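You operate a simulated robot arm through the tools that you are given. There is no shell and no other tool.

You run a simulated robot arm. Do the job below in one go: nothing can be reset, and whatever is moved stays where it is left.

JOB
One pair of rivets is missing on the shoe in the slide: set it and tray the shoe.
Fine: guard shut first, leave it shut; one stroke, hands out of the press; slide back to LOAD; shoe in the tray marked READY. Where these are worked on the way, their far stop is far enough and under half their travel is too little: shoe slide.

It is judged by the outcome, as a careful person would: the job done as asked, and still so three seconds after it is handed in. It fails if anything else is knocked over, pushed out of place, dropped, spilled or broken.

ROBOT AND FRAMES
A 7-joint arm with a two-finger parallel gripper on a trunk, on a base that moves. Base frame: it is fixed to the floor where the robot stands at the start and does not move with it; the origin is under the middle of the robot, x ahead of it, y to its left, z up. Lengths are in m, angles in rad, forces in N, time in s.
It reaches about 1.112 m from its shoulder. Its first joint turns from -2.897 to 2.897 rad. Places, roughly: blue tray marked READY [0.8, -0.4, 0.9]; finger guard [0.7, 0, 1]; rivet press lever [0.7, -0.1, 1.2]; riveting press [0.9, -0.1, 1.1]; shoe slide [0.9, -0.3, 0.9]. Payload 3.43 kg.
Tool frame: the origin (TCP) lies between the finger pads and is the grasp point; the fingertips stand 0.034 m ahead of it; z points along the fingers, y is the line along which they close. Largest opening 0.128 m; finger width 0.024, thickness 0.012; the body of the gripper, 0.048 by 0.13 m, starts 0.096 m behind the TCP.
Orientation is told as [roll, pitch, yaw] about the base's x, y, z axes, in that order, counted from this pose: with the fingers straight down and closing along the base's y, the tool's x points along the base's -x, its y along +y and its z along -z.

CONTROLS
- The arm moves only by the tool servo_tool. Its argument "series" is one flat list of numbers, 7 for each row, row after row: the shift along the tool's x, y, z in cm, then the turn, a rotation vector about the tool's x, y, z in rad, then the finger opening in cm, from 0 to 12.8. In form: [dx, dy, dz, rx, ry, rz, claw, dx, dy, dz, rx, ry, rz, claw, ...]. A call has 1 to 20 rows; each row is the pose to reach, as a shift and turn from the pose commanded when the call began, along the tool's axes at that moment. Rows are played at 5 a second. More than 0.05 m and 0.15 rad between two rows, or a gripper value outside its range, and nothing of the call is played. A pose out of reach is approached as far as the arm can. The call stops where the force on the tool passes 90 N (or 10 N more than at its start, if that is more) or the arm is blocked; 0.2 s more then pass. Each finger travels about 0.153 m/s and halts on what it meets, pressing with about 35 N; the grip force reading is that of the motor and also rises with nothing between the fingers. The clock runs only during rows and for 0.2 s after the last one: add rows that repeat a pose to give the fingers time. It gives the time, the measured TCP pose, the force on the tool (base axes), the opening and the grip force at its end, in the units of the frame above (readings bear some noise), with the torque about the TCP (base axes, N m) and any sound that the robot's microphone picked up.
- Cameras (640 x 400 px; columns grow to the right, rows downward): "scene" is now at [0.19, 0.1874, 1.3833]; the picture's right is [-0.50, -0.87, 0.01], its down [-0.35, 0.20, -0.92] and it looks along [0.79, -0.46, -0.40] (base axes); focal length 256 px, centre (320, 200). "wrist" rides on the gripper at [0.076, -0.011, -0.16] in the tool frame; the picture's right is [0.15, 0.99, 0.00], its down [-0.88, 0.13, -0.46] and it looks along [-0.45, 0.07, 0.89] (tool axes); focal length 234 px, centre (320, 200). There is no depth. A picture from a camera that has moved, and an enlarged one, comes with that camera's place and axes in the base frame and with its lens.
- get_image(camera): a new picture of that camera. It takes no simulated time.
- base_move(legs): drives the robot by 1 to 6 legs, each [ahead, turn to the left] in m and rad, along the robot's own axes; the way and the turn of a leg run together, so that a leg with both is an arc; at most 1.5 m and 3.142 rad a leg. The arm and the cameras ride along, it lands a little off, and it stops where it bumps. It gives what a move gives.
- head_to(pan, tilt): turns the head with the scene camera to pan (to the left, within 2.094 rad either way) and tilt (down, from -0.506 to 1.204), counted from straight ahead of the robot. It gives what a move gives.
- zoom(camera, box): a new picture of the part [left, top, right, bottom] of that camera's present view, enlarged. It takes no simulated time.
- close_job(): hands the job in; it is judged then, once.

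Places have to be worked out from the pictures, the camera data and where the tool is seen. Open the gripper and draw the arm clear of the work before you hand the job in, unless the task says otherwise.

The tools are called after "Call:" by a JSON object that holds its "api" and its "payload". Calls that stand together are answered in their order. servo_tool: Moves the arm, as the interface text tells. Its arguments: {"type":"object","properties":{"series":{"type":"array","items":{"type":"number"}}},"required":["series"]} The other tools are called the same way: base_move (legs) drives the base; head_to (pan, tilt) turns the head that bears the scene camera; get_image (camera) takes a picture; zoom (camera, box) takes an enlarged picture of a part of a camera's view; close_job () hands the job in.

At the start:

```text
time_s: 0.0
position: [0.4835, -0.3496, 1.3445]
tcp_rot: [-0.001, 0.0, -0.01]
contact_force: [-0.6, -1.4, 0.4]
torque: [-0.02, -0.05, 0.02]
width: 0.1282
grip_force: 0.0
robot x, y, heading: [-0.0001, -0.0006, 0.0]
head pan, tilt (commanded): [-0.522, 0.403]
```

scene: 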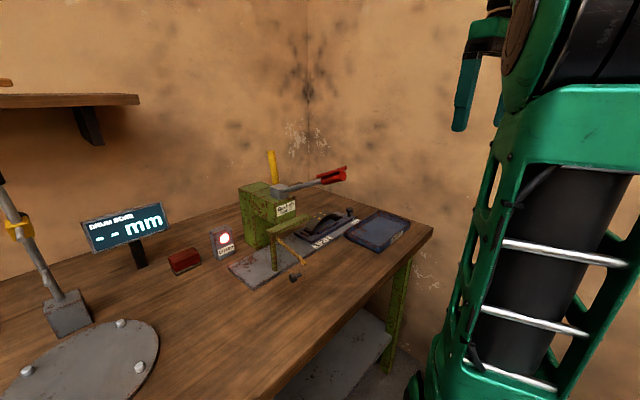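
wrist: 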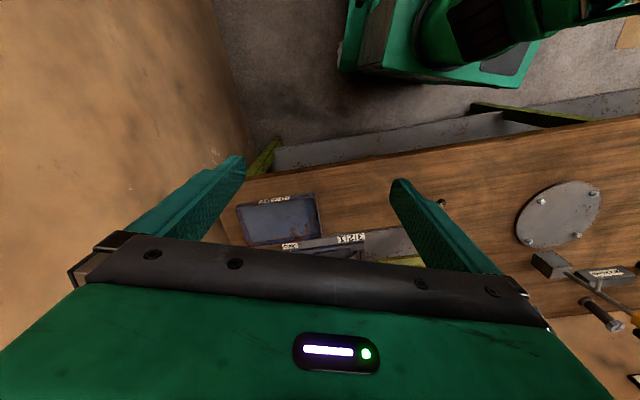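

The scene shows the press, slide and tray at the far right of the bench. I zoom in on the press region to learn the layout.

Call:
{"api": "zoom", "payload": {"camera": "scene", "box": [200, 130, 440, 300]}}

Call:
{"api": "zoom", "payload": {"camera": "wrist", "box": [220, 170, 460, 290]}}

```text
2.35 times, centred on (320, 215) of scene
camera zoom: at [0.19, 0.1874, 1.3833], right [-0.5, -0.87, 0.01], down [-0.35, 0.2, -0.92], along [0.79, -0.46, -0.4], focal length 602 px, centre (320, 165)
```

zoom: 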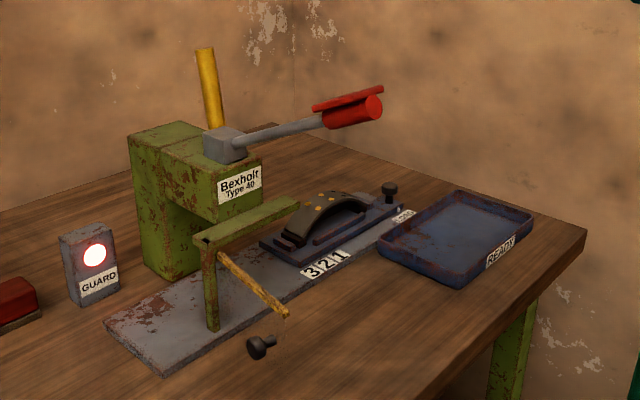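

```text
2.67 times, centred on (340, 230) of wrist
camera zoom: at [0.4083, -0.3602, 1.5037], right [-0.14, 0.99, 0.0], down [0.88, 0.12, 0.46], along [0.45, 0.06, -0.89], focal length 624 px, centre (267, 120)
```

zoom: 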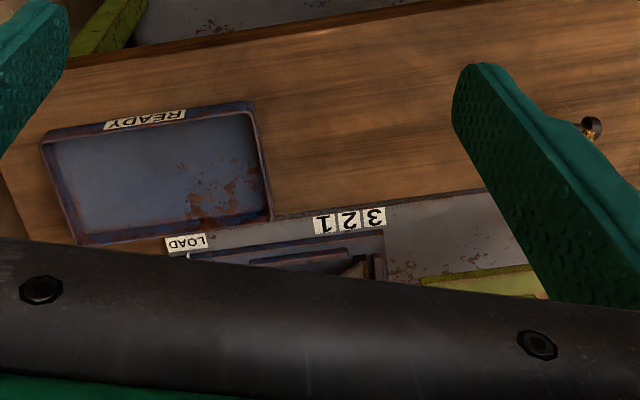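

The guard light is red (guard open) and the slide sits near LOAD with the shoe on it. I'll slide the arm left at its present height, to look at the press from the front with the wrist camera.

Call:
{"api": "servo_tool", "payload": {"series": [0, 3, 0, 0, 0, 0, 12.8, 0, 6, 0, 0, 0, 0, 12.8, 0, 9, 0, 0, 0, 0, 12.8, 0, 12, 0, 0, 0, 0, 12.8, 0, 15, 0, 0, 0, 0, 12.8, 0, 18, 0, 0, 0, 0, 12.8, 0, 18, 0, 0, 0, 0, 12.8]}}

Call:
{"api": "get_image", "payload": {"camera": "wrist"}}

Call:
{"api": "get_image", "payload": {"camera": "scene"}}

```text
time_s: 1.6
position: [0.4684, -0.1677, 1.3502]
tcp_rot: [0.0, -0.013, -0.01]
contact_force: [0.5, 0.1, -0.6]
torque: [0.02, 0.0, -0.01]
width: 0.128
grip_force: 0.1
robot x, y, heading: [-0.0031, -0.0005, 0.0]
head pan, tilt (commanded): [-0.522, 0.403]
```

```text
taken
camera wrist: at [0.3912, -0.1789, 1.5083], right [-0.14, 0.99, 0.0], down [0.88, 0.12, 0.47], along [0.46, 0.06, -0.88], focal length 234 px, centre (320, 200)
```

wrist: 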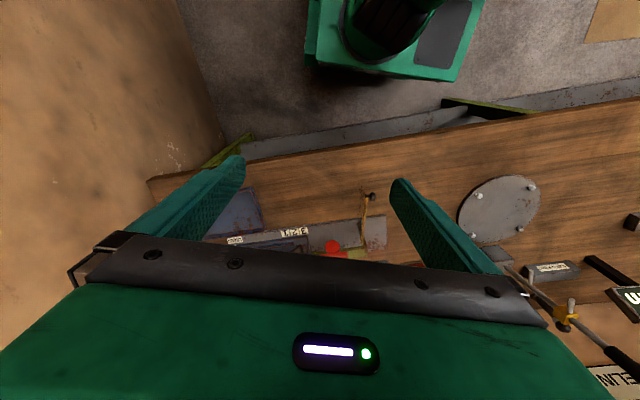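

```text
taken
camera scene: at [0.19, 0.1874, 1.3833], right [-0.5, -0.87, 0.01], down [-0.35, 0.2, -0.92], along [0.79, -0.46, -0.4], focal length 256 px, centre (320, 200)
```

scene: 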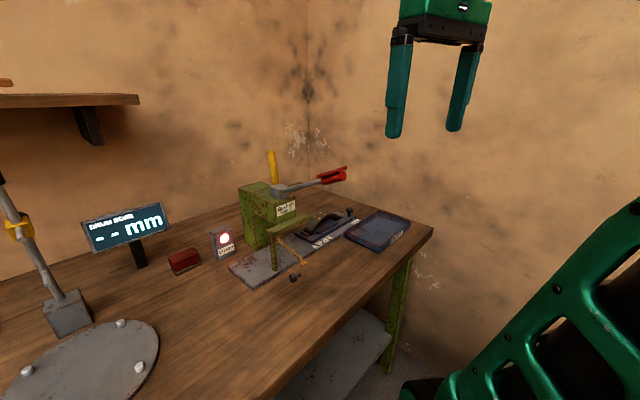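

I zoom tighter on the guard, the shoe and the index marks to see the details.

Call:
{"api": "zoom", "payload": {"camera": "scene", "box": [260, 195, 370, 265]}}

Call:
{"api": "zoom", "payload": {"camera": "scene", "box": [230, 215, 320, 290]}}

Call:
{"api": "zoom", "payload": {"camera": "wrist", "box": [210, 170, 400, 270]}}

Call:
{"api": "zoom", "payload": {"camera": "scene", "box": [235, 145, 355, 220]}}

```text
5.71 times, centred on (315, 230) of scene
camera zoom: at [0.19, 0.1874, 1.3833], right [-0.5, -0.87, 0.01], down [-0.35, 0.2, -0.92], along [0.79, -0.46, -0.4], focal length 1463 px, centre (349, 29)
```

zoom: 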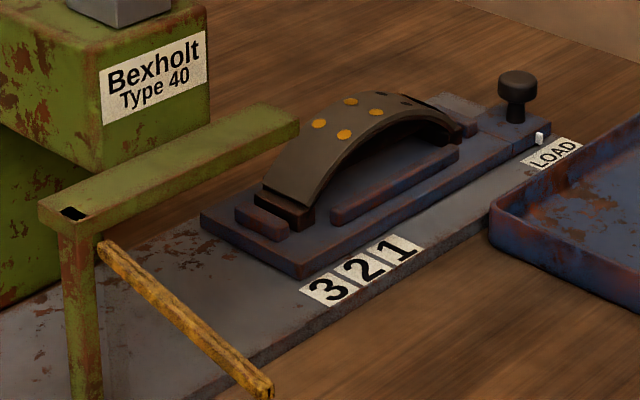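

```text
5.33 times, centred on (275, 252) of scene
camera zoom: at [0.19, 0.1874, 1.3833], right [-0.5, -0.87, 0.01], down [-0.35, 0.2, -0.92], along [0.79, -0.46, -0.4], focal length 1365 px, centre (560, -80)
```

zoom: 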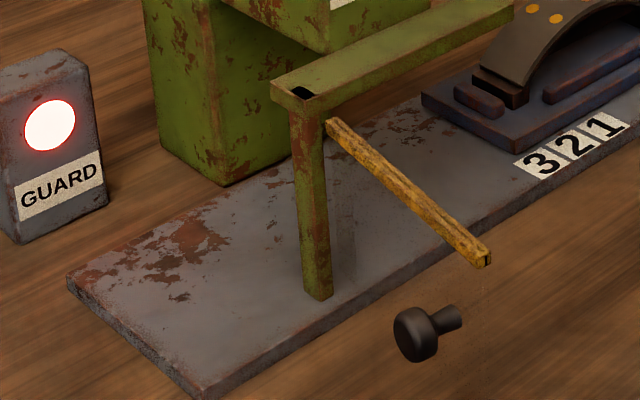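

```text
3.37 times, centred on (305, 220) of wrist
camera zoom: at [0.3912, -0.1789, 1.5083], right [-0.14, 0.99, 0.0], down [0.88, 0.12, 0.47], along [0.46, 0.06, -0.88], focal length 789 px, centre (370, 133)
```

zoom: 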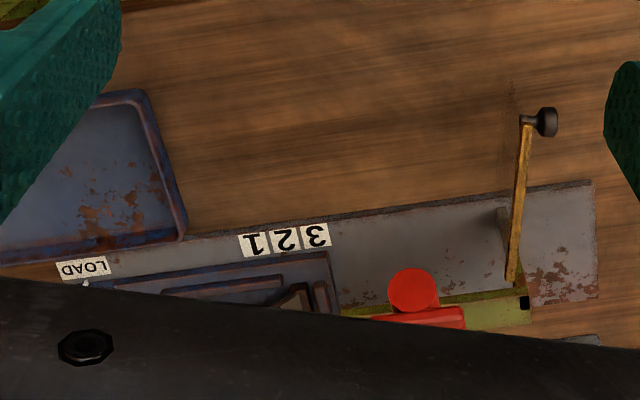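

```text
5.33 times, centred on (295, 182) of scene
camera zoom: at [0.19, 0.1874, 1.3833], right [-0.5, -0.87, 0.01], down [-0.35, 0.2, -0.92], along [0.79, -0.46, -0.4], focal length 1365 px, centre (453, 293)
```

zoom: 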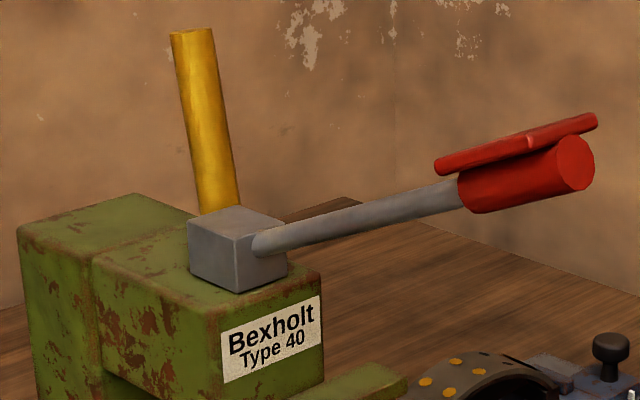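

The guard looks like a clear hinged panel with a yellow top edge and a black knob; the slide has a black knob and a white pointer at LOAD with marks 3-2-1. I zoom hard on the shoe's rivets and the pointer.

Call:
{"api": "zoom", "payload": {"camera": "scene", "box": [300, 205, 345, 235]}}

Call:
{"api": "zoom", "payload": {"camera": "scene", "box": [330, 200, 370, 226]}}

Call:
{"api": "zoom", "payload": {"camera": "wrist", "box": [260, 215, 340, 265]}}

```text
13.33 times, centred on (322, 220) of scene
camera zoom: at [0.19, 0.1874, 1.3833], right [-0.5, -0.87, 0.01], down [-0.35, 0.2, -0.92], along [0.79, -0.46, -0.4], focal length 3413 px, centre (287, -67)
```

zoom: 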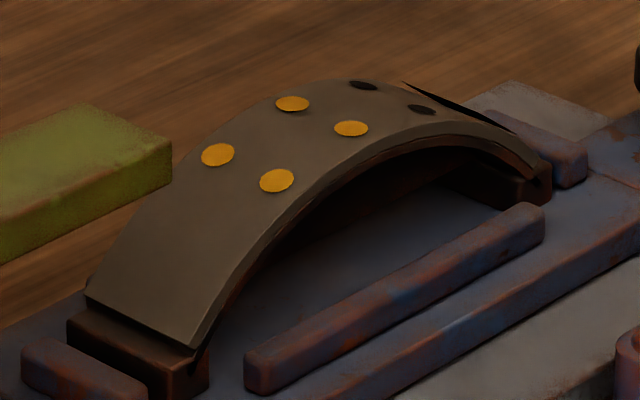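

```text
15.38 times, centred on (350, 213) of scene
camera zoom: at [0.19, 0.1874, 1.3833], right [-0.5, -0.87, 0.01], down [-0.35, 0.2, -0.92], along [0.79, -0.46, -0.4], focal length 3939 px, centre (-142, 0)
```

zoom: 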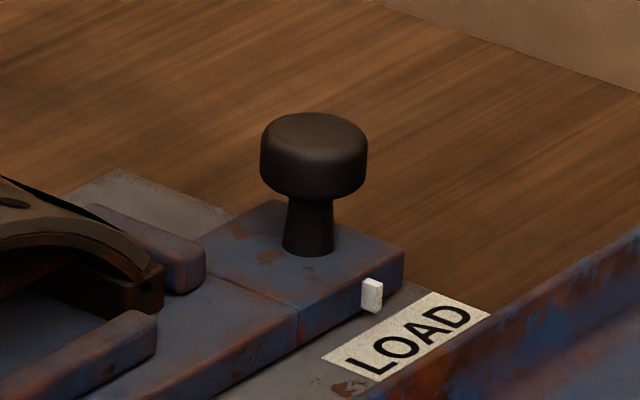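

```text
8.00 times, centred on (300, 240) of wrist
camera zoom: at [0.3912, -0.1789, 1.5083], right [-0.14, 0.99, 0.0], down [0.88, 0.12, 0.47], along [0.46, 0.06, -0.88], focal length 1873 px, centre (480, -120)
```

zoom: 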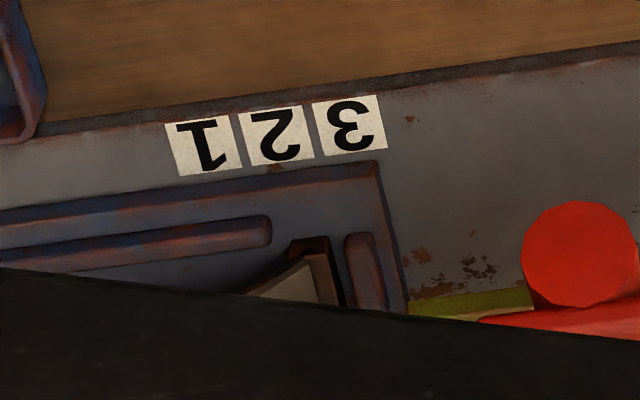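

Geometry from the two cameras: the bench is turned about +0.31 rad; the guard knob is near (0.652,-0.005,0.955), hinge near (0.772,-0.013), lever end near (0.629,-0.127,1.208). The missing pair is the rightmost of three, which matches index 3. I move left, turn the tool square to the bench and close the fingers, staying high.

Call:
{"api": "servo_tool", "payload": {"series": [0, 4, 0, 0, 0, -0.053, 8, 0, 8, 0, 0, 0, -0.106, 4, 0, 12, 0, 0, 0, -0.16, 0, 0, 16, 0, 0, 0, -0.213, 0, 0, 20, 0, 0, 0, -0.266, 0, 0, 24, 0, 0, 0, -0.319, 0, 0, 24, 0, 0, 0, -0.319, 0, 0, 24, 0, 0, 0, -0.319, 0]}}

Call:
{"api": "get_image", "payload": {"camera": "scene"}}

Call:
{"api": "get_image", "payload": {"camera": "wrist"}}

```text
time_s: 2.1
position: [0.4527, -0.1197, 1.3569]
tcp_rot: [-0.007, -0.036, 0.08]
contact_force: [34.0, -60.1, -46.5]
torque: [11.35, 2.21, 5.4]
width: 0.0398
grip_force: 0.0
robot x, y, heading: [-0.0011, 0.0023, -0.005]
head pan, tilt (commanded): [-0.522, 0.403]
stopped in row 2: the force on the tool passed its limit at 151 N (the readings are from after the stop); the commanded pose is now the measured one
```

```text
taken
camera scene: at [0.1891, 0.1874, 1.3833], right [-0.5, -0.87, 0.01], down [-0.35, 0.2, -0.92], along [0.79, -0.46, -0.4], focal length 256 px, centre (320, 200)
```

scene: 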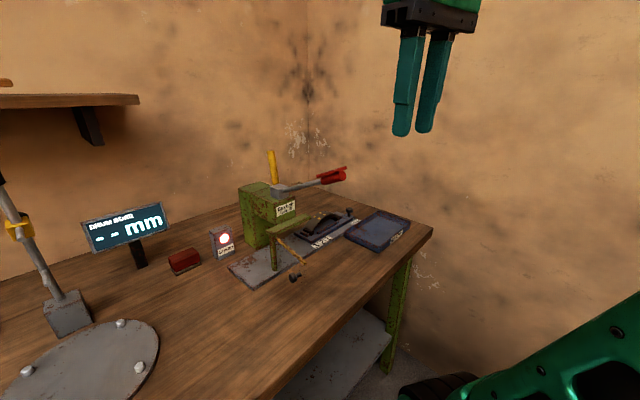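

```text
taken
camera wrist: at [0.3721, -0.1372, 1.5128], right [-0.22, 0.97, -0.01], down [0.85, 0.2, 0.49], along [0.48, 0.1, -0.87], focal length 234 px, centre (320, 200)
```

wrist: 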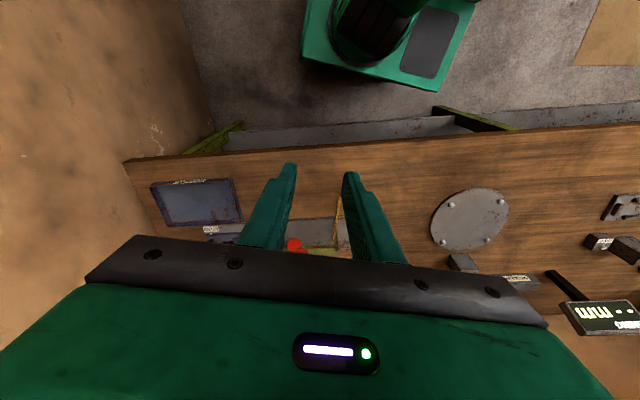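

The arm met something of its own (about 150 N) with nothing of the bench near — likely a fold against the robot's body. I look with the head toward the arm to understand its shape before moving on.

Call:
{"api": "head_to", "payload": {"pan": -1.2, "tilt": 0.2}}

Call:
{"api": "get_image", "payload": {"camera": "scene"}}

Call:
{"api": "head_to", "payload": {"pan": -1.2, "tilt": -0.4}}

Call:
{"api": "get_image", "payload": {"camera": "scene"}}

```text
time_s: 3.1
position: [0.4534, -0.1206, 1.3567]
tcp_rot: [-0.004, -0.031, 0.08]
contact_force: [35.9, -86.7, -57.7]
torque: [16.3, 1.63, 7.64]
width: 0.0398
grip_force: 0.0
robot x, y, heading: [0.001, -0.0037, -0.002]
head pan, tilt (commanded): [-1.201, 0.201]
```

```text
taken
camera scene: at [0.1437, 0.1468, 1.4027], right [-0.93, -0.36, 0.01], down [-0.09, 0.19, -0.98], along [0.35, -0.91, -0.2], focal length 256 px, centre (320, 200)
```

scene: 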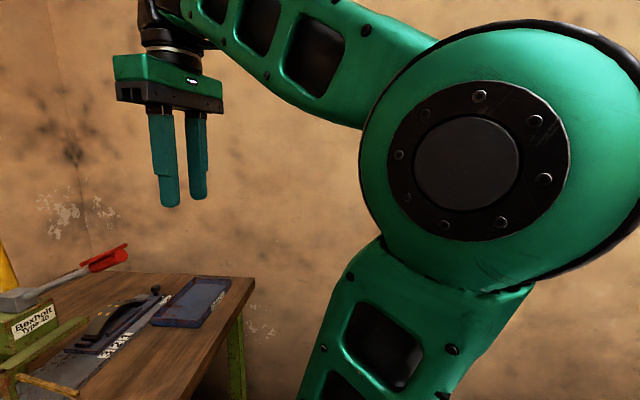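

```text
time_s: 4.1
position: [0.4538, -0.1203, 1.3559]
tcp_rot: [-0.006, -0.031, 0.081]
contact_force: [34.9, -88.0, -56.6]
torque: [16.41, 1.57, 7.71]
width: 0.0398
grip_force: 0.1
robot x, y, heading: [-0.0039, 0.0033, -0.001]
head pan, tilt (commanded): [-1.201, -0.4]
```

```text
taken
camera scene: at [0.1371, 0.1654, 1.4543], right [-0.93, -0.36, 0.01], down [0.13, -0.36, -0.92], along [0.34, -0.86, 0.38], focal length 256 px, centre (320, 200)
```

scene: 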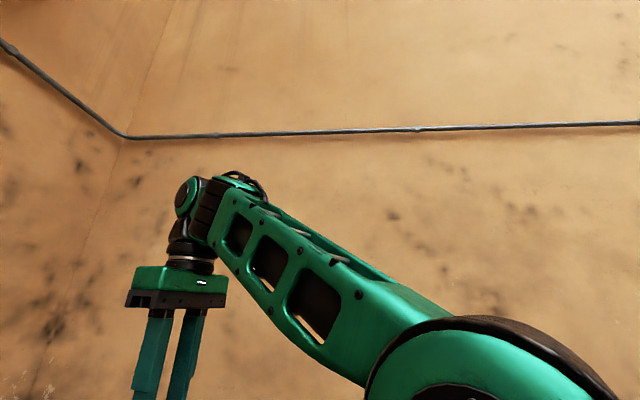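

The big elbow is pressing right beside the head: the arm folds too tightly when the tool is this near and to the left. I back the tool off to the right to relieve it.

Call:
{"api": "servo_tool", "payload": {"series": [0, -3, 0, 0, 0, 0, 4, 0, -6, 0, 0, 0, 0.03, 2, 0, -9, 0, 0, 0, 0.06, 0, 0, -12, 0, 0, 0, 0.08, 0, 0, -15, 0, 0, 0, 0.08, 0, 0, -15, 0, 0, 0, 0.08, 0]}}

Call:
{"api": "head_to", "payload": {"pan": -1.4, "tilt": 0.9}}

Call:
{"api": "get_image", "payload": {"camera": "scene"}}

```text
time_s: 4.4
position: [0.4354, -0.1232, 1.363]
tcp_rot: [-0.009, -0.049, 0.084]
contact_force: [43.6, -64.0, -50.2]
torque: [11.81, 3.39, 5.88]
width: 0.0401
grip_force: 0.1
robot x, y, heading: [0.0014, 0.002, 0.004]
head pan, tilt (commanded): [-1.201, -0.4]
stopped in row 1: the force on the tool passed its limit at 130 N (the readings are from after the stop); the commanded pose is now the measured one
```

```text
time_s: 5.9
position: [0.4368, -0.1238, 1.3601]
tcp_rot: [-0.008, -0.043, 0.085]
contact_force: [35.3, -95.7, -55.2]
torque: [17.74, 1.57, 8.62]
width: 0.0395
grip_force: 0.1
robot x, y, heading: [-0.0008, -0.0007, 0.001]
head pan, tilt (commanded): [-1.4, 0.901]
```

```text
taken
camera scene: at [0.1219, 0.1593, 1.3415], right [-0.99, -0.17, 0.01], down [-0.14, 0.77, -0.62], along [0.09, -0.61, -0.78], focal length 256 px, centre (320, 200)
```

scene: 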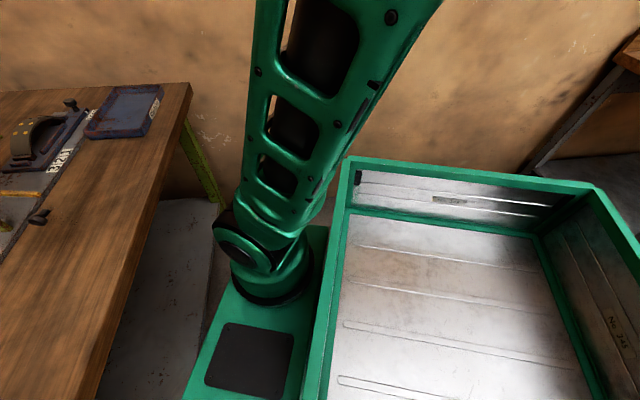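

The arm's shoulder sits far forward (about (0.27,-0.07,0.85)), so the work is too close and the elbow is jammed back against the head. I extend the tool forward, over the lever and clear of it, to bring the elbow off the head.

Call:
{"api": "servo_tool", "payload": {"series": [-2, 0, 0, 0, 0, 0, 4, -4, 0, 0, 0, 0, 0, 4, -6, 0, 0, 0, 0, 0, 4, -8, 0, 0, 0, 0, 0, 4, -10, 0, 0, 0, 0, 0, 4, -10, 0, 0, 0, 0, 0, 4]}}

Call:
{"api": "get_image", "payload": {"camera": "scene"}}

```text
time_s: 6.2
position: [0.422, -0.1224, 1.3695]
tcp_rot: [-0.011, -0.063, 0.098]
contact_force: [41.7, -70.0, -44.5]
torque: [12.89, 3.55, 6.61]
width: 0.0397
grip_force: 0.0
robot x, y, heading: [0.0043, 0.0, 0.004]
head pan, tilt (commanded): [-1.4, 0.901]
stopped in row 1: the force on the tool passed its limit at 147 N (the readings are from after the stop); the commanded pose is now the measured one
```

```text
taken
camera scene: at [0.1204, 0.1593, 1.3415], right [-0.99, -0.17, 0.01], down [-0.14, 0.77, -0.62], along [0.1, -0.61, -0.79], focal length 256 px, centre (320, 200)
```

scene: 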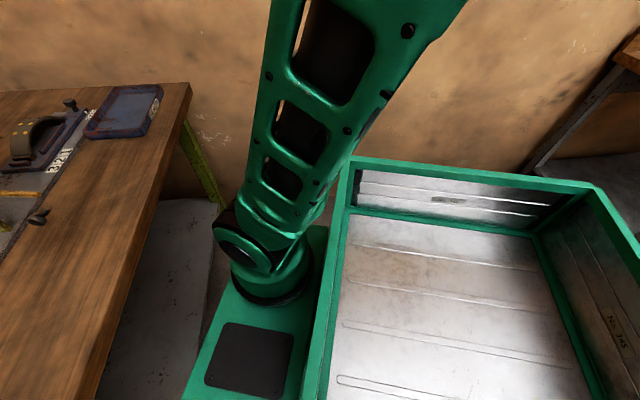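

The wrist has come almost above the shoulder axis, so the arm is in an awkward fold with its elbow against the head. I turn the head left to see whether that relieves the contact.

Call:
{"api": "head_to", "payload": {"pan": 0.6, "tilt": 0.4}}

Call:
{"api": "get_image", "payload": {"camera": "scene"}}

Call:
{"api": "get_image", "payload": {"camera": "wrist"}}

```text
time_s: 8.1
position: [0.4224, -0.1223, 1.3662]
tcp_rot: [-0.009, -0.056, 0.098]
contact_force: [33.7, -99.0, -50.7]
torque: [18.22, 1.53, 9.15]
width: 0.0398
grip_force: 0.1
robot x, y, heading: [-0.0024, -0.0015, 0.001]
head pan, tilt (commanded): [0.6, 0.4]
```

```text
taken
camera scene: at [0.1862, 0.286, 1.3836], right [0.56, -0.83, -0.01], down [-0.33, -0.22, -0.92], along [0.76, 0.52, -0.4], focal length 256 px, centre (320, 200)
```

scene: 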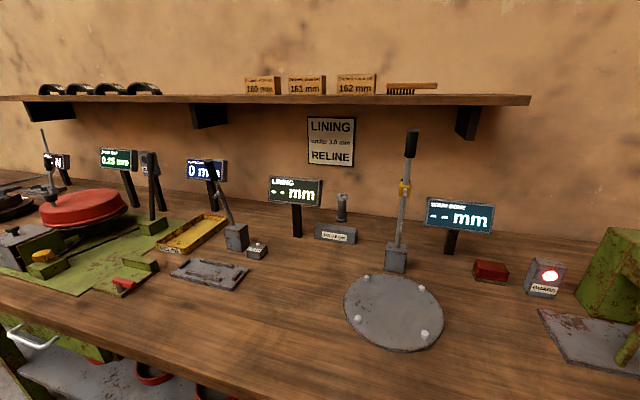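

```text
taken
camera wrist: at [0.3403, -0.1408, 1.5216], right [-0.24, 0.97, -0.02], down [0.84, 0.22, 0.5], along [0.49, 0.11, -0.86], focal length 234 px, centre (320, 200)
```

wrist: 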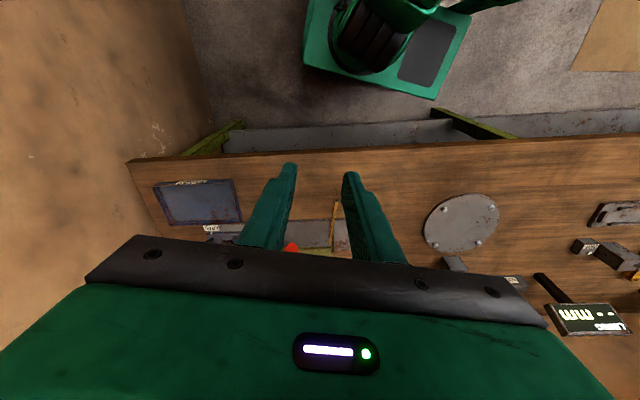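

The load barely depends on the head; the force line runs near the back of the hand, so the wrist or hand may be jammed against the arm itself. I look at the wrist area closely.

Call:
{"api": "head_to", "payload": {"pan": -0.75, "tilt": -0.25}}

Call:
{"api": "get_image", "payload": {"camera": "scene"}}

```text
time_s: 9.6
position: [0.4243, -0.1233, 1.3679]
tcp_rot: [-0.009, -0.055, 0.098]
contact_force: [33.1, -99.5, -49.6]
torque: [18.31, 1.51, 9.16]
width: 0.04
grip_force: 0.1
robot x, y, heading: [-0.001, 0.0032, 0.001]
head pan, tilt (commanded): [-0.75, -0.25]
```

```text
taken
camera scene: at [0.1698, 0.1784, 1.4423], right [-0.68, -0.73, 0.01], down [0.17, -0.17, -0.97], along [0.71, -0.66, 0.24], focal length 256 px, centre (320, 200)
```

scene: 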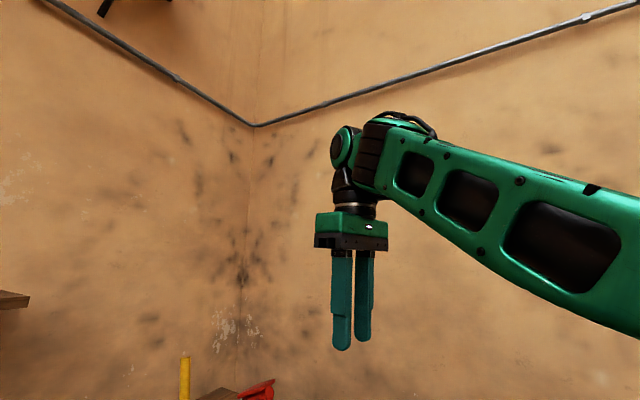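

Call:
{"api": "zoom", "payload": {"camera": "scene", "box": [290, 90, 470, 270]}}

```text
2.22 times, centred on (380, 180) of scene
camera zoom: at [0.1698, 0.1784, 1.4423], right [-0.68, -0.73, 0.01], down [0.17, -0.17, -0.97], along [0.71, -0.66, 0.24], focal length 569 px, centre (187, 244)
```

zoom: 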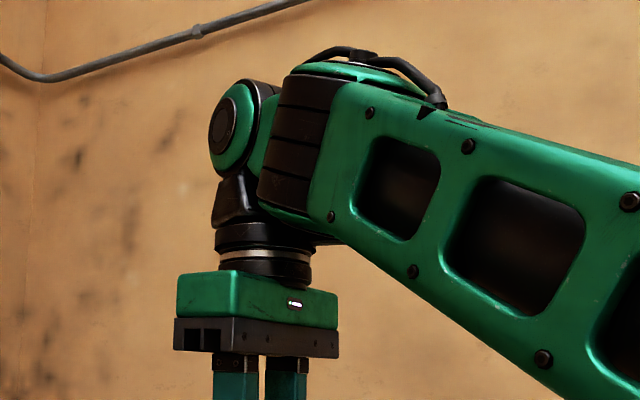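

The picture shows the wrist folded hard against the forearm end (hand collar touching it). I open that fold by tilting the fingers forward a little while moving forward.

Call:
{"api": "servo_tool", "payload": {"series": [-1.5, 0, 0, 0, -0.06, 0, 4, -3, 0, 0, 0, -0.12, 0, 4, -4.5, 0, 0, 0, -0.18, 0, 4, -6, 0, 0, 0, -0.24, 0, 4, -7.5, 0, 0, 0, -0.3, 0, 4, -7.5, 0, 0, 0, -0.3, 0, 4]}}

Call:
{"api": "get_image", "payload": {"camera": "scene"}}

```text
time_s: 11.0
position: [0.4978, -0.1161, 1.3715]
tcp_rot: [-0.008, -0.357, 0.093]
contact_force: [-0.5, -0.1, 0.6]
torque: [0.01, 0.0, 0.0]
width: 0.0399
grip_force: 0.0
robot x, y, heading: [0.0011, -0.0001, 0.004]
head pan, tilt (commanded): [-0.75, -0.25]
```

```text
taken
camera scene: at [0.1697, 0.1784, 1.4423], right [-0.68, -0.73, 0.01], down [0.17, -0.17, -0.97], along [0.71, -0.66, 0.24], focal length 256 px, centre (320, 200)
```

scene: 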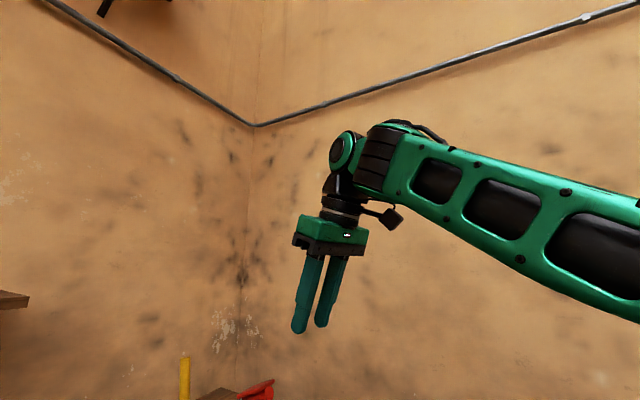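

The contact is gone: it was the wrist camera bracket against the forearm. I want more room between robot and bench, so I look behind the robot on both sides before backing up.

Call:
{"api": "head_to", "payload": {"pan": 2.09, "tilt": 0.6}}

Call:
{"api": "get_image", "payload": {"camera": "scene"}}

Call:
{"api": "head_to", "payload": {"pan": -2.09, "tilt": 0.6}}

Call:
{"api": "get_image", "payload": {"camera": "scene"}}

```text
time_s: 13.5
position: [0.4961, -0.1162, 1.3725]
tcp_rot: [-0.009, -0.356, 0.092]
contact_force: [0.2, -0.8, -0.9]
torque: [0.0, -0.02, 0.03]
width: 0.0399
grip_force: 0.1
robot x, y, heading: [-0.0023, -0.0007, -0.006]
head pan, tilt (commanded): [2.089, 0.6]
```

```text
taken
camera scene: at [0.0657, 0.3105, 1.367], right [0.87, 0.49, -0.01], down [0.27, -0.49, -0.83], along [-0.42, 0.72, -0.56], focal length 256 px, centre (320, 200)
```

scene: 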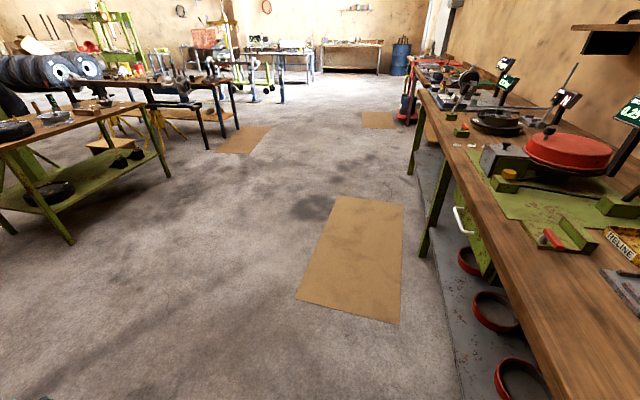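

```text
time_s: 16.9
position: [0.4976, -0.1165, 1.3722]
tcp_rot: [-0.009, -0.355, 0.091]
contact_force: [-0.6, -0.7, 0.1]
torque: [0.02, -0.04, 0.04]
width: 0.04
grip_force: 0.0
robot x, y, heading: [-0.0051, -0.0012, 0.004]
head pan, tilt (commanded): [-2.089, 0.6]
```

```text
taken
camera scene: at [0.0656, 0.1569, 1.367], right [-0.87, 0.5, 0.01], down [0.27, 0.49, -0.83], along [-0.42, -0.72, -0.56], focal length 256 px, centre (320, 200)
```

scene: 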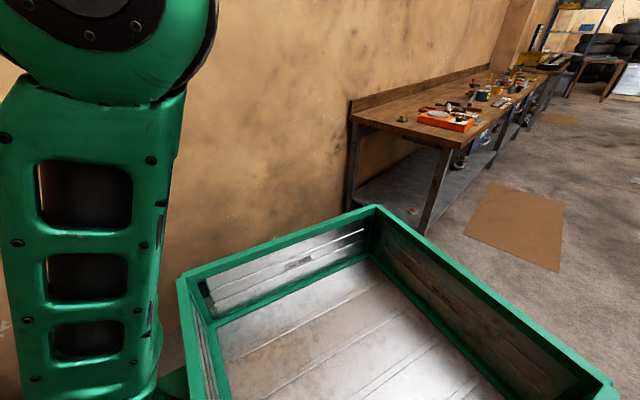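

There is free floor behind. I back the robot 0.18 m to give the arm working room.

Call:
{"api": "base_move", "payload": {"legs": [[-0.18, 0]]}}

Call:
{"api": "head_to", "payload": {"pan": -0.4, "tilt": 0.4}}

Call:
{"api": "get_image", "payload": {"camera": "scene"}}

Call:
{"api": "get_image", "payload": {"camera": "wrist"}}

```text
time_s: 18.4
position: [0.3146, -0.1166, 1.373]
tcp_rot: [-0.009, -0.353, 0.09]
contact_force: [-0.4, 0.1, 0.3]
torque: [0.01, -0.01, -0.01]
width: 0.04
grip_force: 0.1
robot x, y, heading: [-0.1791, -0.0019, -0.002]
head pan, tilt (commanded): [-2.089, 0.6]
```

```text
time_s: 20.1
position: [0.299, -0.1162, 1.3777]
tcp_rot: [-0.008, -0.367, 0.091]
contact_force: [0.6, -0.3, 0.0]
torque: [0.01, 0.0, -0.03]
width: 0.0399
grip_force: 0.0
robot x, y, heading: [-0.1831, -0.0026, 0.001]
head pan, tilt (commanded): [-0.4, 0.4]
```

```text
taken
camera scene: at [0.0142, 0.1973, 1.3835], right [-0.39, -0.92, 0.01], down [-0.37, 0.15, -0.92], along [0.84, -0.36, -0.4], focal length 256 px, centre (320, 200)
```

scene: 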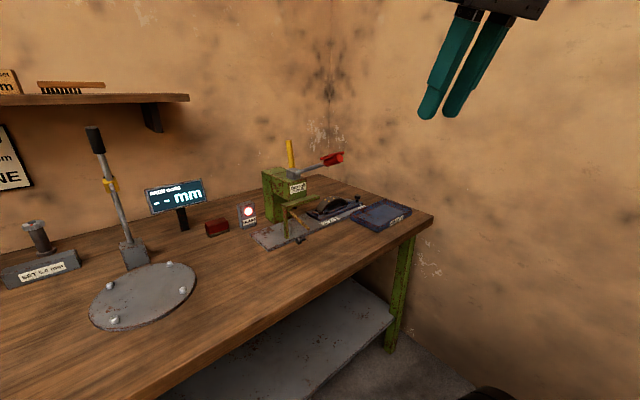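

```text
taken
camera wrist: at [0.1722, -0.1376, 1.4994], right [-0.22, 0.97, -0.06], down [0.64, 0.19, 0.74], along [0.73, 0.13, -0.67], focal length 234 px, centre (320, 200)
```

wrist: 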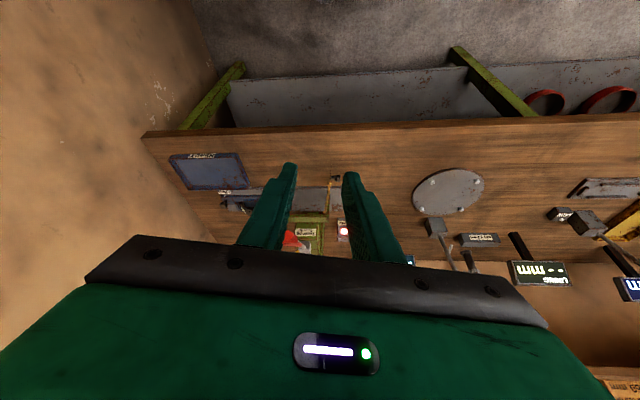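

The robot is 0.18 m back now, with all of the bench in view. I bring the closed fingers forward and down toward the left of the guard, tilting them forward.

Call:
{"api": "servo_tool", "payload": {"series": [-1.64, 2.26, 3.31, 0, -0.085, 0, 3, -3.28, 4.53, 6.63, 0, -0.171, 0, 2, -4.91, 6.79, 9.94, 0, -0.256, 0, 1, -6.55, 9.05, 13.25, 0, -0.342, 0, 0, -8.19, 11.31, 16.56, 0, -0.427, 0, 0, -9.83, 13.58, 19.88, 0, -0.512, 0, 0, -11.46, 15.84, 23.19, 0, -0.598, 0, 0, -13.1, 18.1, 26.5, 0, -0.683, 0, 0, -13.1, 18.1, 26.5, 0, -0.683, 0, 0]}}

Call:
{"api": "get_image", "payload": {"camera": "scene"}}

Call:
{"api": "get_image", "payload": {"camera": "wrist"}}

```text
time_s: 22.1
position: [0.4979, 0.0821, 1.1772]
tcp_rot: [-0.019, -1.05, 0.104]
contact_force: [0.5, 0.8, 0.6]
torque: [0.02, -0.01, 0.01]
width: 0.0001
grip_force: 33.4
robot x, y, heading: [-0.1845, 0.0014, 0.002]
head pan, tilt (commanded): [-0.4, 0.4]
```

```text
taken
camera scene: at [0.0141, 0.1974, 1.3835], right [-0.39, -0.92, 0.01], down [-0.37, 0.15, -0.92], along [0.84, -0.36, -0.4], focal length 256 px, centre (320, 200)
```

scene: 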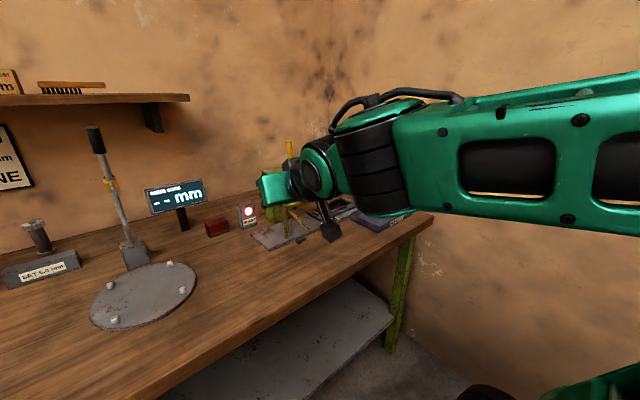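

```text
taken
camera wrist: at [0.3239, 0.0546, 1.1896], right [-0.16, 0.98, -0.14], down [0.03, 0.14, 0.99], along [0.99, 0.15, -0.05], focal length 234 px, centre (320, 200)
```

wrist: 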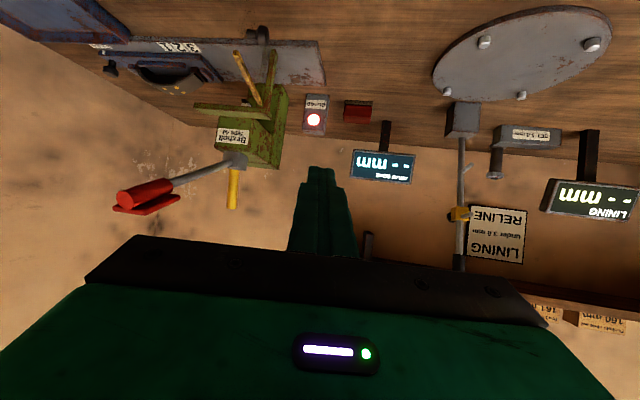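

The tilted wrist camera now gives a fine (upside-down) front view of the press, guard and slide. I zoom in on them.

Call:
{"api": "zoom", "payload": {"camera": "wrist", "box": [180, 20, 340, 180]}}

Call:
{"api": "zoom", "payload": {"camera": "wrist", "box": [80, 30, 280, 230]}}

```text
2.50 times, centred on (260, 100) of wrist
camera zoom: at [0.3239, 0.0546, 1.1896], right [-0.16, 0.98, -0.14], down [0.03, 0.14, 0.99], along [0.99, 0.15, -0.05], focal length 585 px, centre (470, 450)
```

zoom: 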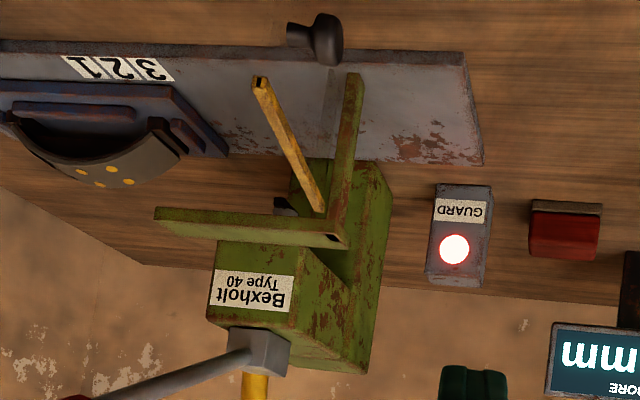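

```text
2.00 times, centred on (180, 130) of wrist
camera zoom: at [0.3239, 0.0546, 1.1896], right [-0.16, 0.98, -0.14], down [0.03, 0.14, 0.99], along [0.99, 0.15, -0.05], focal length 468 px, centre (600, 340)
```

zoom: 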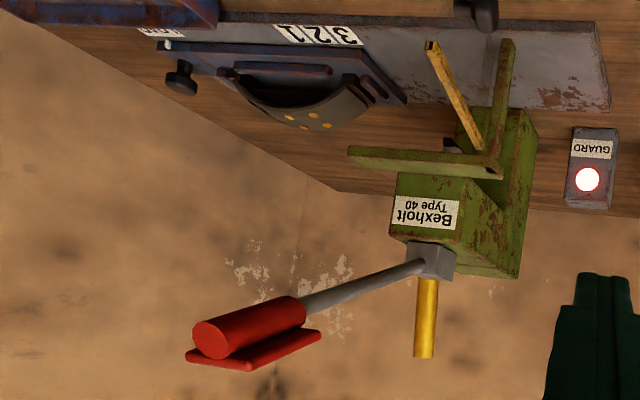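

I look closer at the lever handle with its red plate and at the guard.

Call:
{"api": "zoom", "payload": {"camera": "wrist", "box": [100, 140, 260, 230]}}

Call:
{"api": "zoom", "payload": {"camera": "wrist", "box": [215, 15, 335, 115]}}

```text
4.00 times, centred on (180, 185) of wrist
camera zoom: at [0.3239, 0.0546, 1.1896], right [-0.16, 0.98, -0.14], down [0.03, 0.14, 0.99], along [0.99, 0.15, -0.05], focal length 937 px, centre (880, 260)
```

zoom: 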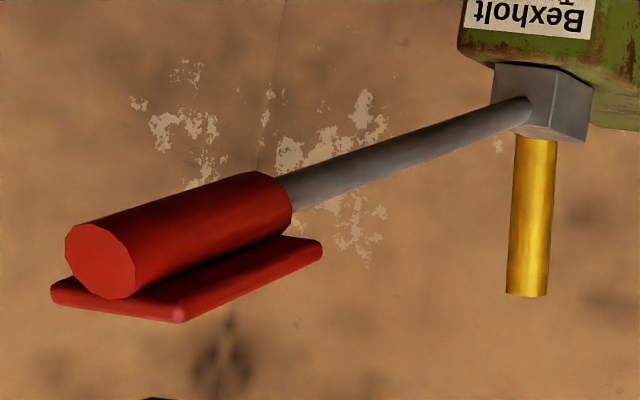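

```text
4.00 times, centred on (275, 65) of wrist
camera zoom: at [0.3239, 0.0546, 1.1896], right [-0.16, 0.98, -0.14], down [0.03, 0.14, 0.99], along [0.99, 0.15, -0.05], focal length 937 px, centre (500, 740)
```

zoom: 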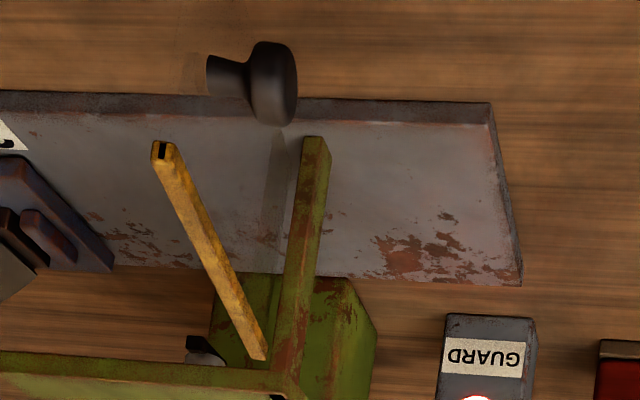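

Knob and bar positions check out from this view too: hinge near (0.785,-0.017), bar free end near (0.635,-0.033,1.0), knob (0.655,-0.006,0.955). I square the tool to the bench and bring the closed fingertips to the left of the clear panel at about z 0.98.

Call:
{"api": "servo_tool", "payload": {"series": [1.23, -0.48, 3.44, -0.025, 0, -0.0146, 0, 2.46, -0.96, 6.89, -0.051, 0, -0.029, 0, 3.69, -1.44, 10.33, -0.076, 0, -0.044, 0, 4.91, -1.91, 13.77, -0.102, 0, -0.058, 0, 6.14, -2.39, 17.21, -0.127, 0, -0.073, 0, 7.37, -2.87, 20.66, -0.153, 0, -0.087, 0, 8.6, -3.35, 24.1, -0.178, 0, -0.102, 0, 8.6, -3.35, 24.1, -0.178, 0, -0.102, 0]}}

Call:
{"api": "get_image", "payload": {"camera": "wrist"}}

Call:
{"api": "get_image", "payload": {"camera": "scene"}}

```text
time_s: 23.9
position: [0.67, 0.0589, 0.9815]
tcp_rot: [-0.017, -1.049, 0.308]
contact_force: [0.5, -0.9, 0.7]
torque: [0.02, -0.04, 0.02]
width: 0.0002
grip_force: 33.1
robot x, y, heading: [-0.1813, 0.0032, -0.005]
head pan, tilt (commanded): [-0.4, 0.4]
```

```text
taken
camera wrist: at [0.5045, -0.002, 0.9943], right [-0.36, 0.92, -0.14], down [0.0, 0.15, 0.99], along [0.93, 0.35, -0.05], focal length 234 px, centre (320, 200)
```

wrist: 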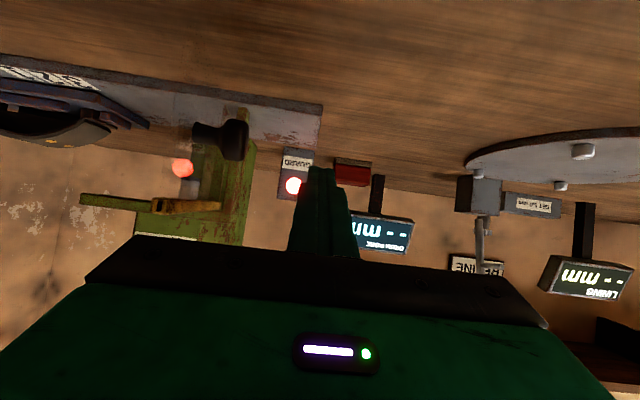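

```text
taken
camera scene: at [0.0143, 0.1974, 1.3835], right [-0.39, -0.92, 0.01], down [-0.37, 0.15, -0.92], along [0.84, -0.36, -0.4], focal length 256 px, centre (320, 200)
```

scene: 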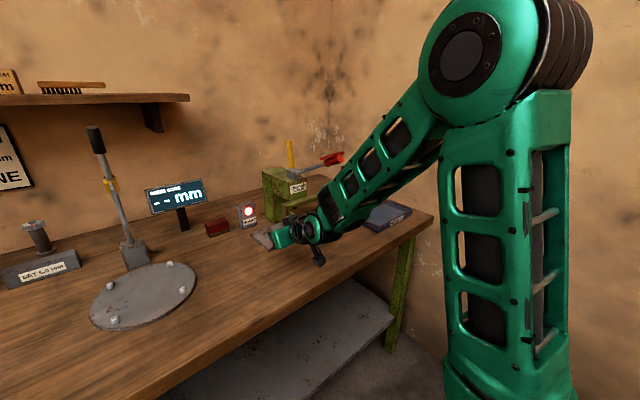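

The panel shows the lamp's reflection, so it is a real clear sheet. I start pushing it from its left side along the hinge arc for the first ~30 degrees and watch the force.

Call:
{"api": "servo_tool", "payload": {"series": [0.46, -3.2, -2.5, 0, 0, 0, 0, 0.43, -5.2, -2.45, 0, 0, 0, 0, 0.41, -7.1, -2.41, 0, 0, 0, 0, 0.55, -8.64, -2.67, 0, 0, 0, 0, 0.6, -9.8, -2.76, 0, 0, 0, 0, 0.65, -11.0, -2.85, 0, 0, 0, 0, 0.53, -12.2, -2.63, 0, 0, 0, 0, 0.41, -13.34, -2.41, 0, 0, 0, 0, 0.41, -13.34, -2.41, 0, 0, 0, 0]}}

Call:
{"api": "get_image", "payload": {"camera": "wrist"}}

Call:
{"api": "zoom", "payload": {"camera": "scene", "box": [220, 150, 420, 290]}}

```text
time_s: 25.9
position: [0.6854, -0.0736, 0.9911]
tcp_rot: [-0.017, -1.049, 0.308]
contact_force: [0.1, 0.0, 0.7]
torque: [0.02, -0.01, -0.02]
width: 0.0
grip_force: 33.2
robot x, y, heading: [-0.1812, -0.0002, 0.003]
head pan, tilt (commanded): [-0.4, 0.4]
```

```text
taken
camera wrist: at [0.5192, -0.135, 1.0048], right [-0.36, 0.92, -0.14], down [0.0, 0.15, 0.99], along [0.93, 0.35, -0.05], focal length 234 px, centre (320, 200)
```

wrist: 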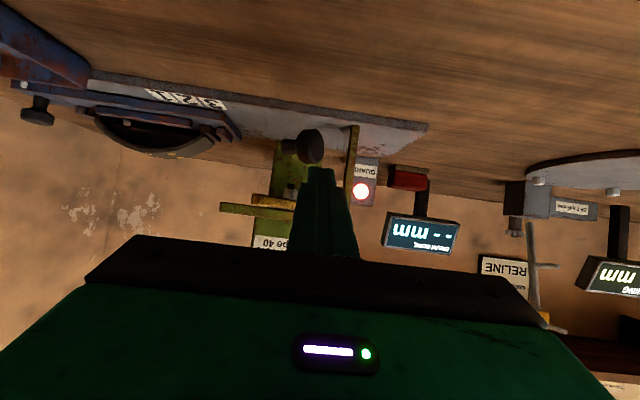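

```text
2.86 times, centred on (320, 220) of scene
camera zoom: at [0.0143, 0.1974, 1.3835], right [-0.39, -0.92, 0.01], down [-0.37, 0.15, -0.92], along [0.84, -0.36, -0.4], focal length 731 px, centre (320, 143)
```

zoom: 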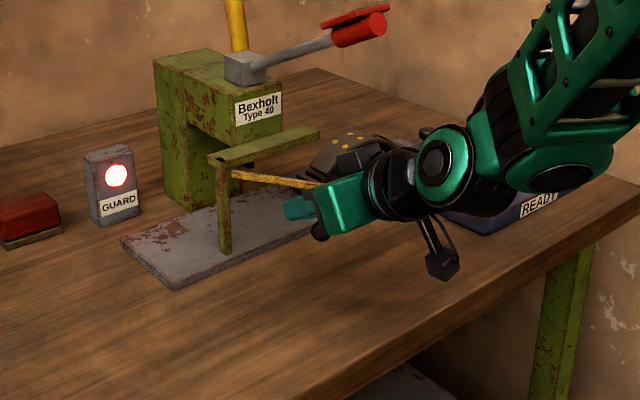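

The guard swings freely (force near zero) and the yellow bar follows. I continue along the arc to about 85–90 degrees.

Call:
{"api": "servo_tool", "payload": {"series": [-0.33, -1.25, 0.57, 0, 0, 0, 0, -0.65, -2.45, 1.13, 0, 0, 0, 0, -1.0, -3.4, 1.8, 0, 0, 0, 0, -1.39, -4.25, 2.43, 0, 0, 0, 0, -1.9, -5.0, 3.3, 0, 0, 0, 0, -2.39, -5.55, 4.16, 0, 0, 0, 0, -2.8, -5.9, 4.85, 0, 0, 0, 0, -3.19, -6.2, 5.55, 0, 0, 0, 0, -3.19, -6.2, 5.55, 0, 0, 0, 0]}}

Call:
{"api": "get_image", "payload": {"camera": "wrist"}}

Call:
{"api": "zoom", "payload": {"camera": "scene", "box": [220, 150, 420, 290]}}

```text
time_s: 27.9
position: [0.7638, -0.114, 0.992]
tcp_rot: [-0.019, -1.049, 0.307]
contact_force: [-0.3, 0.5, -0.1]
torque: [-0.04, 0.0, 0.02]
width: 0.0
grip_force: 32.7
robot x, y, heading: [-0.183, 0.0037, 0.001]
head pan, tilt (commanded): [-0.4, 0.4]
```

```text
taken
camera wrist: at [0.5983, -0.1758, 1.0059], right [-0.36, 0.92, -0.14], down [0.0, 0.15, 0.99], along [0.93, 0.35, -0.05], focal length 234 px, centre (320, 200)
```

wrist: 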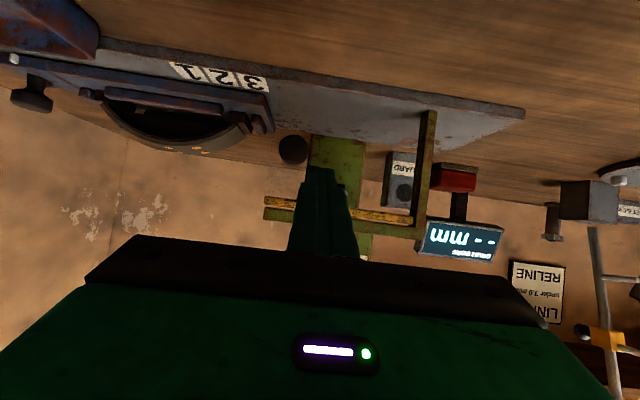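

```text
2.86 times, centred on (320, 220) of scene
camera zoom: at [0.0144, 0.1974, 1.3835], right [-0.39, -0.92, 0.01], down [-0.37, 0.15, -0.92], along [0.84, -0.36, -0.4], focal length 731 px, centre (320, 143)
```

zoom: 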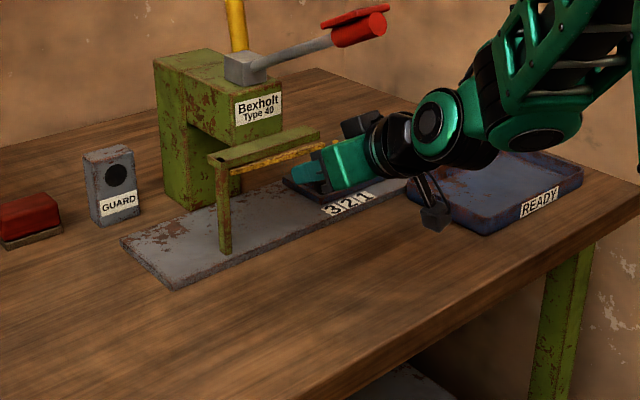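

The guard lamp has gone dark — the panel is nearly or fully shut. I press a few millimetres more to seat it.

Call:
{"api": "servo_tool", "payload": {"series": [-0.25, -0.1, 0.43, 0, 0, 0, 0, -0.5, -0.15, 0.87, 0, 0, 0, 0, -0.75, -0.15, 1.3, 0, 0, 0, 0, -0.75, -0.15, 1.3, 0, 0, 0, 0]}}

Call:
{"api": "zoom", "payload": {"camera": "wrist", "box": [220, 100, 460, 260]}}

Call:
{"api": "zoom", "payload": {"camera": "scene", "box": [230, 170, 350, 260]}}

```text
time_s: 28.9
position: [0.7716, -0.1128, 0.9924]
tcp_rot: [-0.013, -1.045, 0.302]
contact_force: [-76.6, -10.7, 2.9]
torque: [0.26, 0.48, 0.44]
width: 0.0
grip_force: 33.0
robot x, y, heading: [-0.1795, -0.0022, -0.002]
head pan, tilt (commanded): [-0.4, 0.4]
```

```text
2.50 times, centred on (340, 180) of wrist
camera zoom: at [0.6076, -0.1744, 1.0064], right [-0.35, 0.93, -0.13], down [0.01, 0.14, 0.99], along [0.94, 0.35, -0.06], focal length 585 px, centre (270, 250)
```

zoom: 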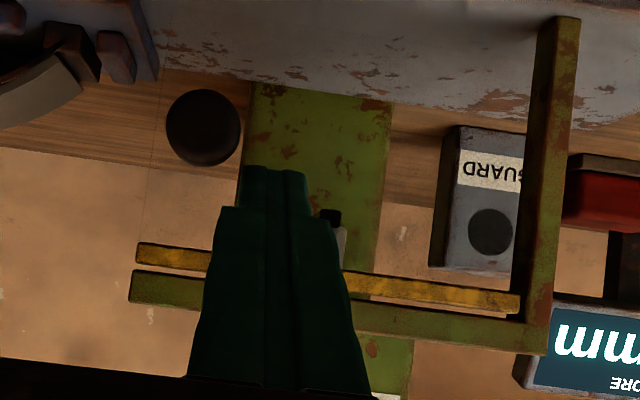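

```text
4.44 times, centred on (290, 215) of scene
camera zoom: at [0.0086, 0.1967, 1.3843], right [-0.39, -0.92, 0.0], down [-0.37, 0.15, -0.92], along [0.84, -0.36, -0.4], focal length 1138 px, centre (453, 133)
```

zoom: 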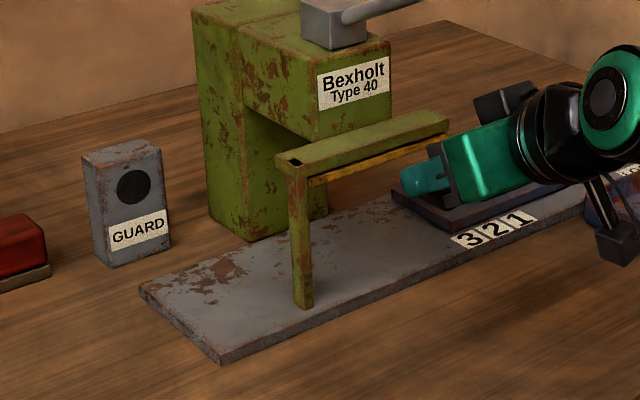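

The guard met its stop (77 N) and the lamp is dark. I withdraw straight back toward the robot and check that it stays shut.

Call:
{"api": "servo_tool", "payload": {"series": [0.75, 0, -1.3, 0, 0, 0, 0, 2.0, 0, -3.5, 0, 0, 0, 0, 3.5, 0, -6.0, 0, 0, 0, 0, 5.0, 0, -8.7, 0, 0, 0, 0, 6.5, 0, -11.3, 0, 0, 0, 0, 8.0, 0, -13.9, 0, 0, 0, 0, 8.0, 0, -13.9, 0, 0, 0, 0]}}

Call:
{"api": "get_image", "payload": {"camera": "wrist"}}

Call:
{"api": "zoom", "payload": {"camera": "scene", "box": [200, 130, 440, 280]}}

```text
time_s: 30.5
position: [0.6267, -0.156, 0.9921]
tcp_rot: [-0.018, -1.049, 0.31]
contact_force: [1.1, 0.2, 0.4]
torque: [-0.02, -0.01, 0.03]
width: 0.0
grip_force: 32.8
robot x, y, heading: [-0.184, 0.0028, -0.004]
head pan, tilt (commanded): [-0.4, 0.4]
```

```text
taken
camera wrist: at [0.46, -0.218, 1.0061], right [-0.36, 0.92, -0.14], down [0.0, 0.15, 0.99], along [0.93, 0.35, -0.05], focal length 234 px, centre (320, 200)
```

wrist: 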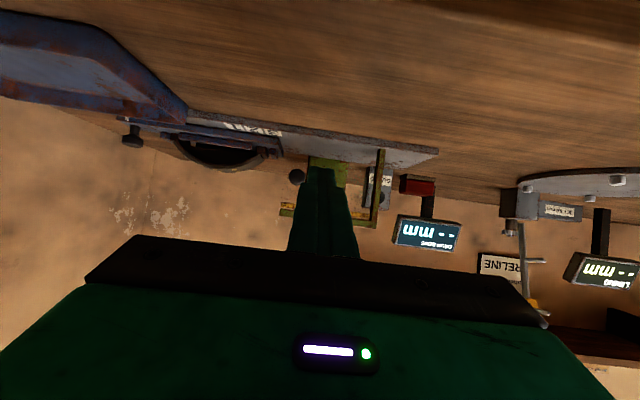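

```text
2.67 times, centred on (320, 205) of scene
camera zoom: at [0.0143, 0.1973, 1.3835], right [-0.39, -0.92, 0.01], down [-0.37, 0.15, -0.92], along [0.84, -0.36, -0.4], focal length 683 px, centre (320, 187)
```

zoom: 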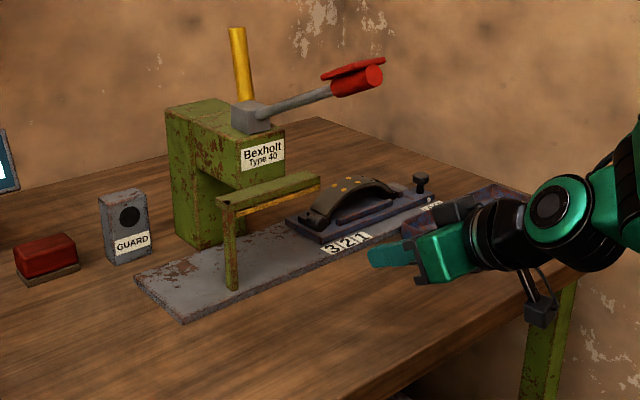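

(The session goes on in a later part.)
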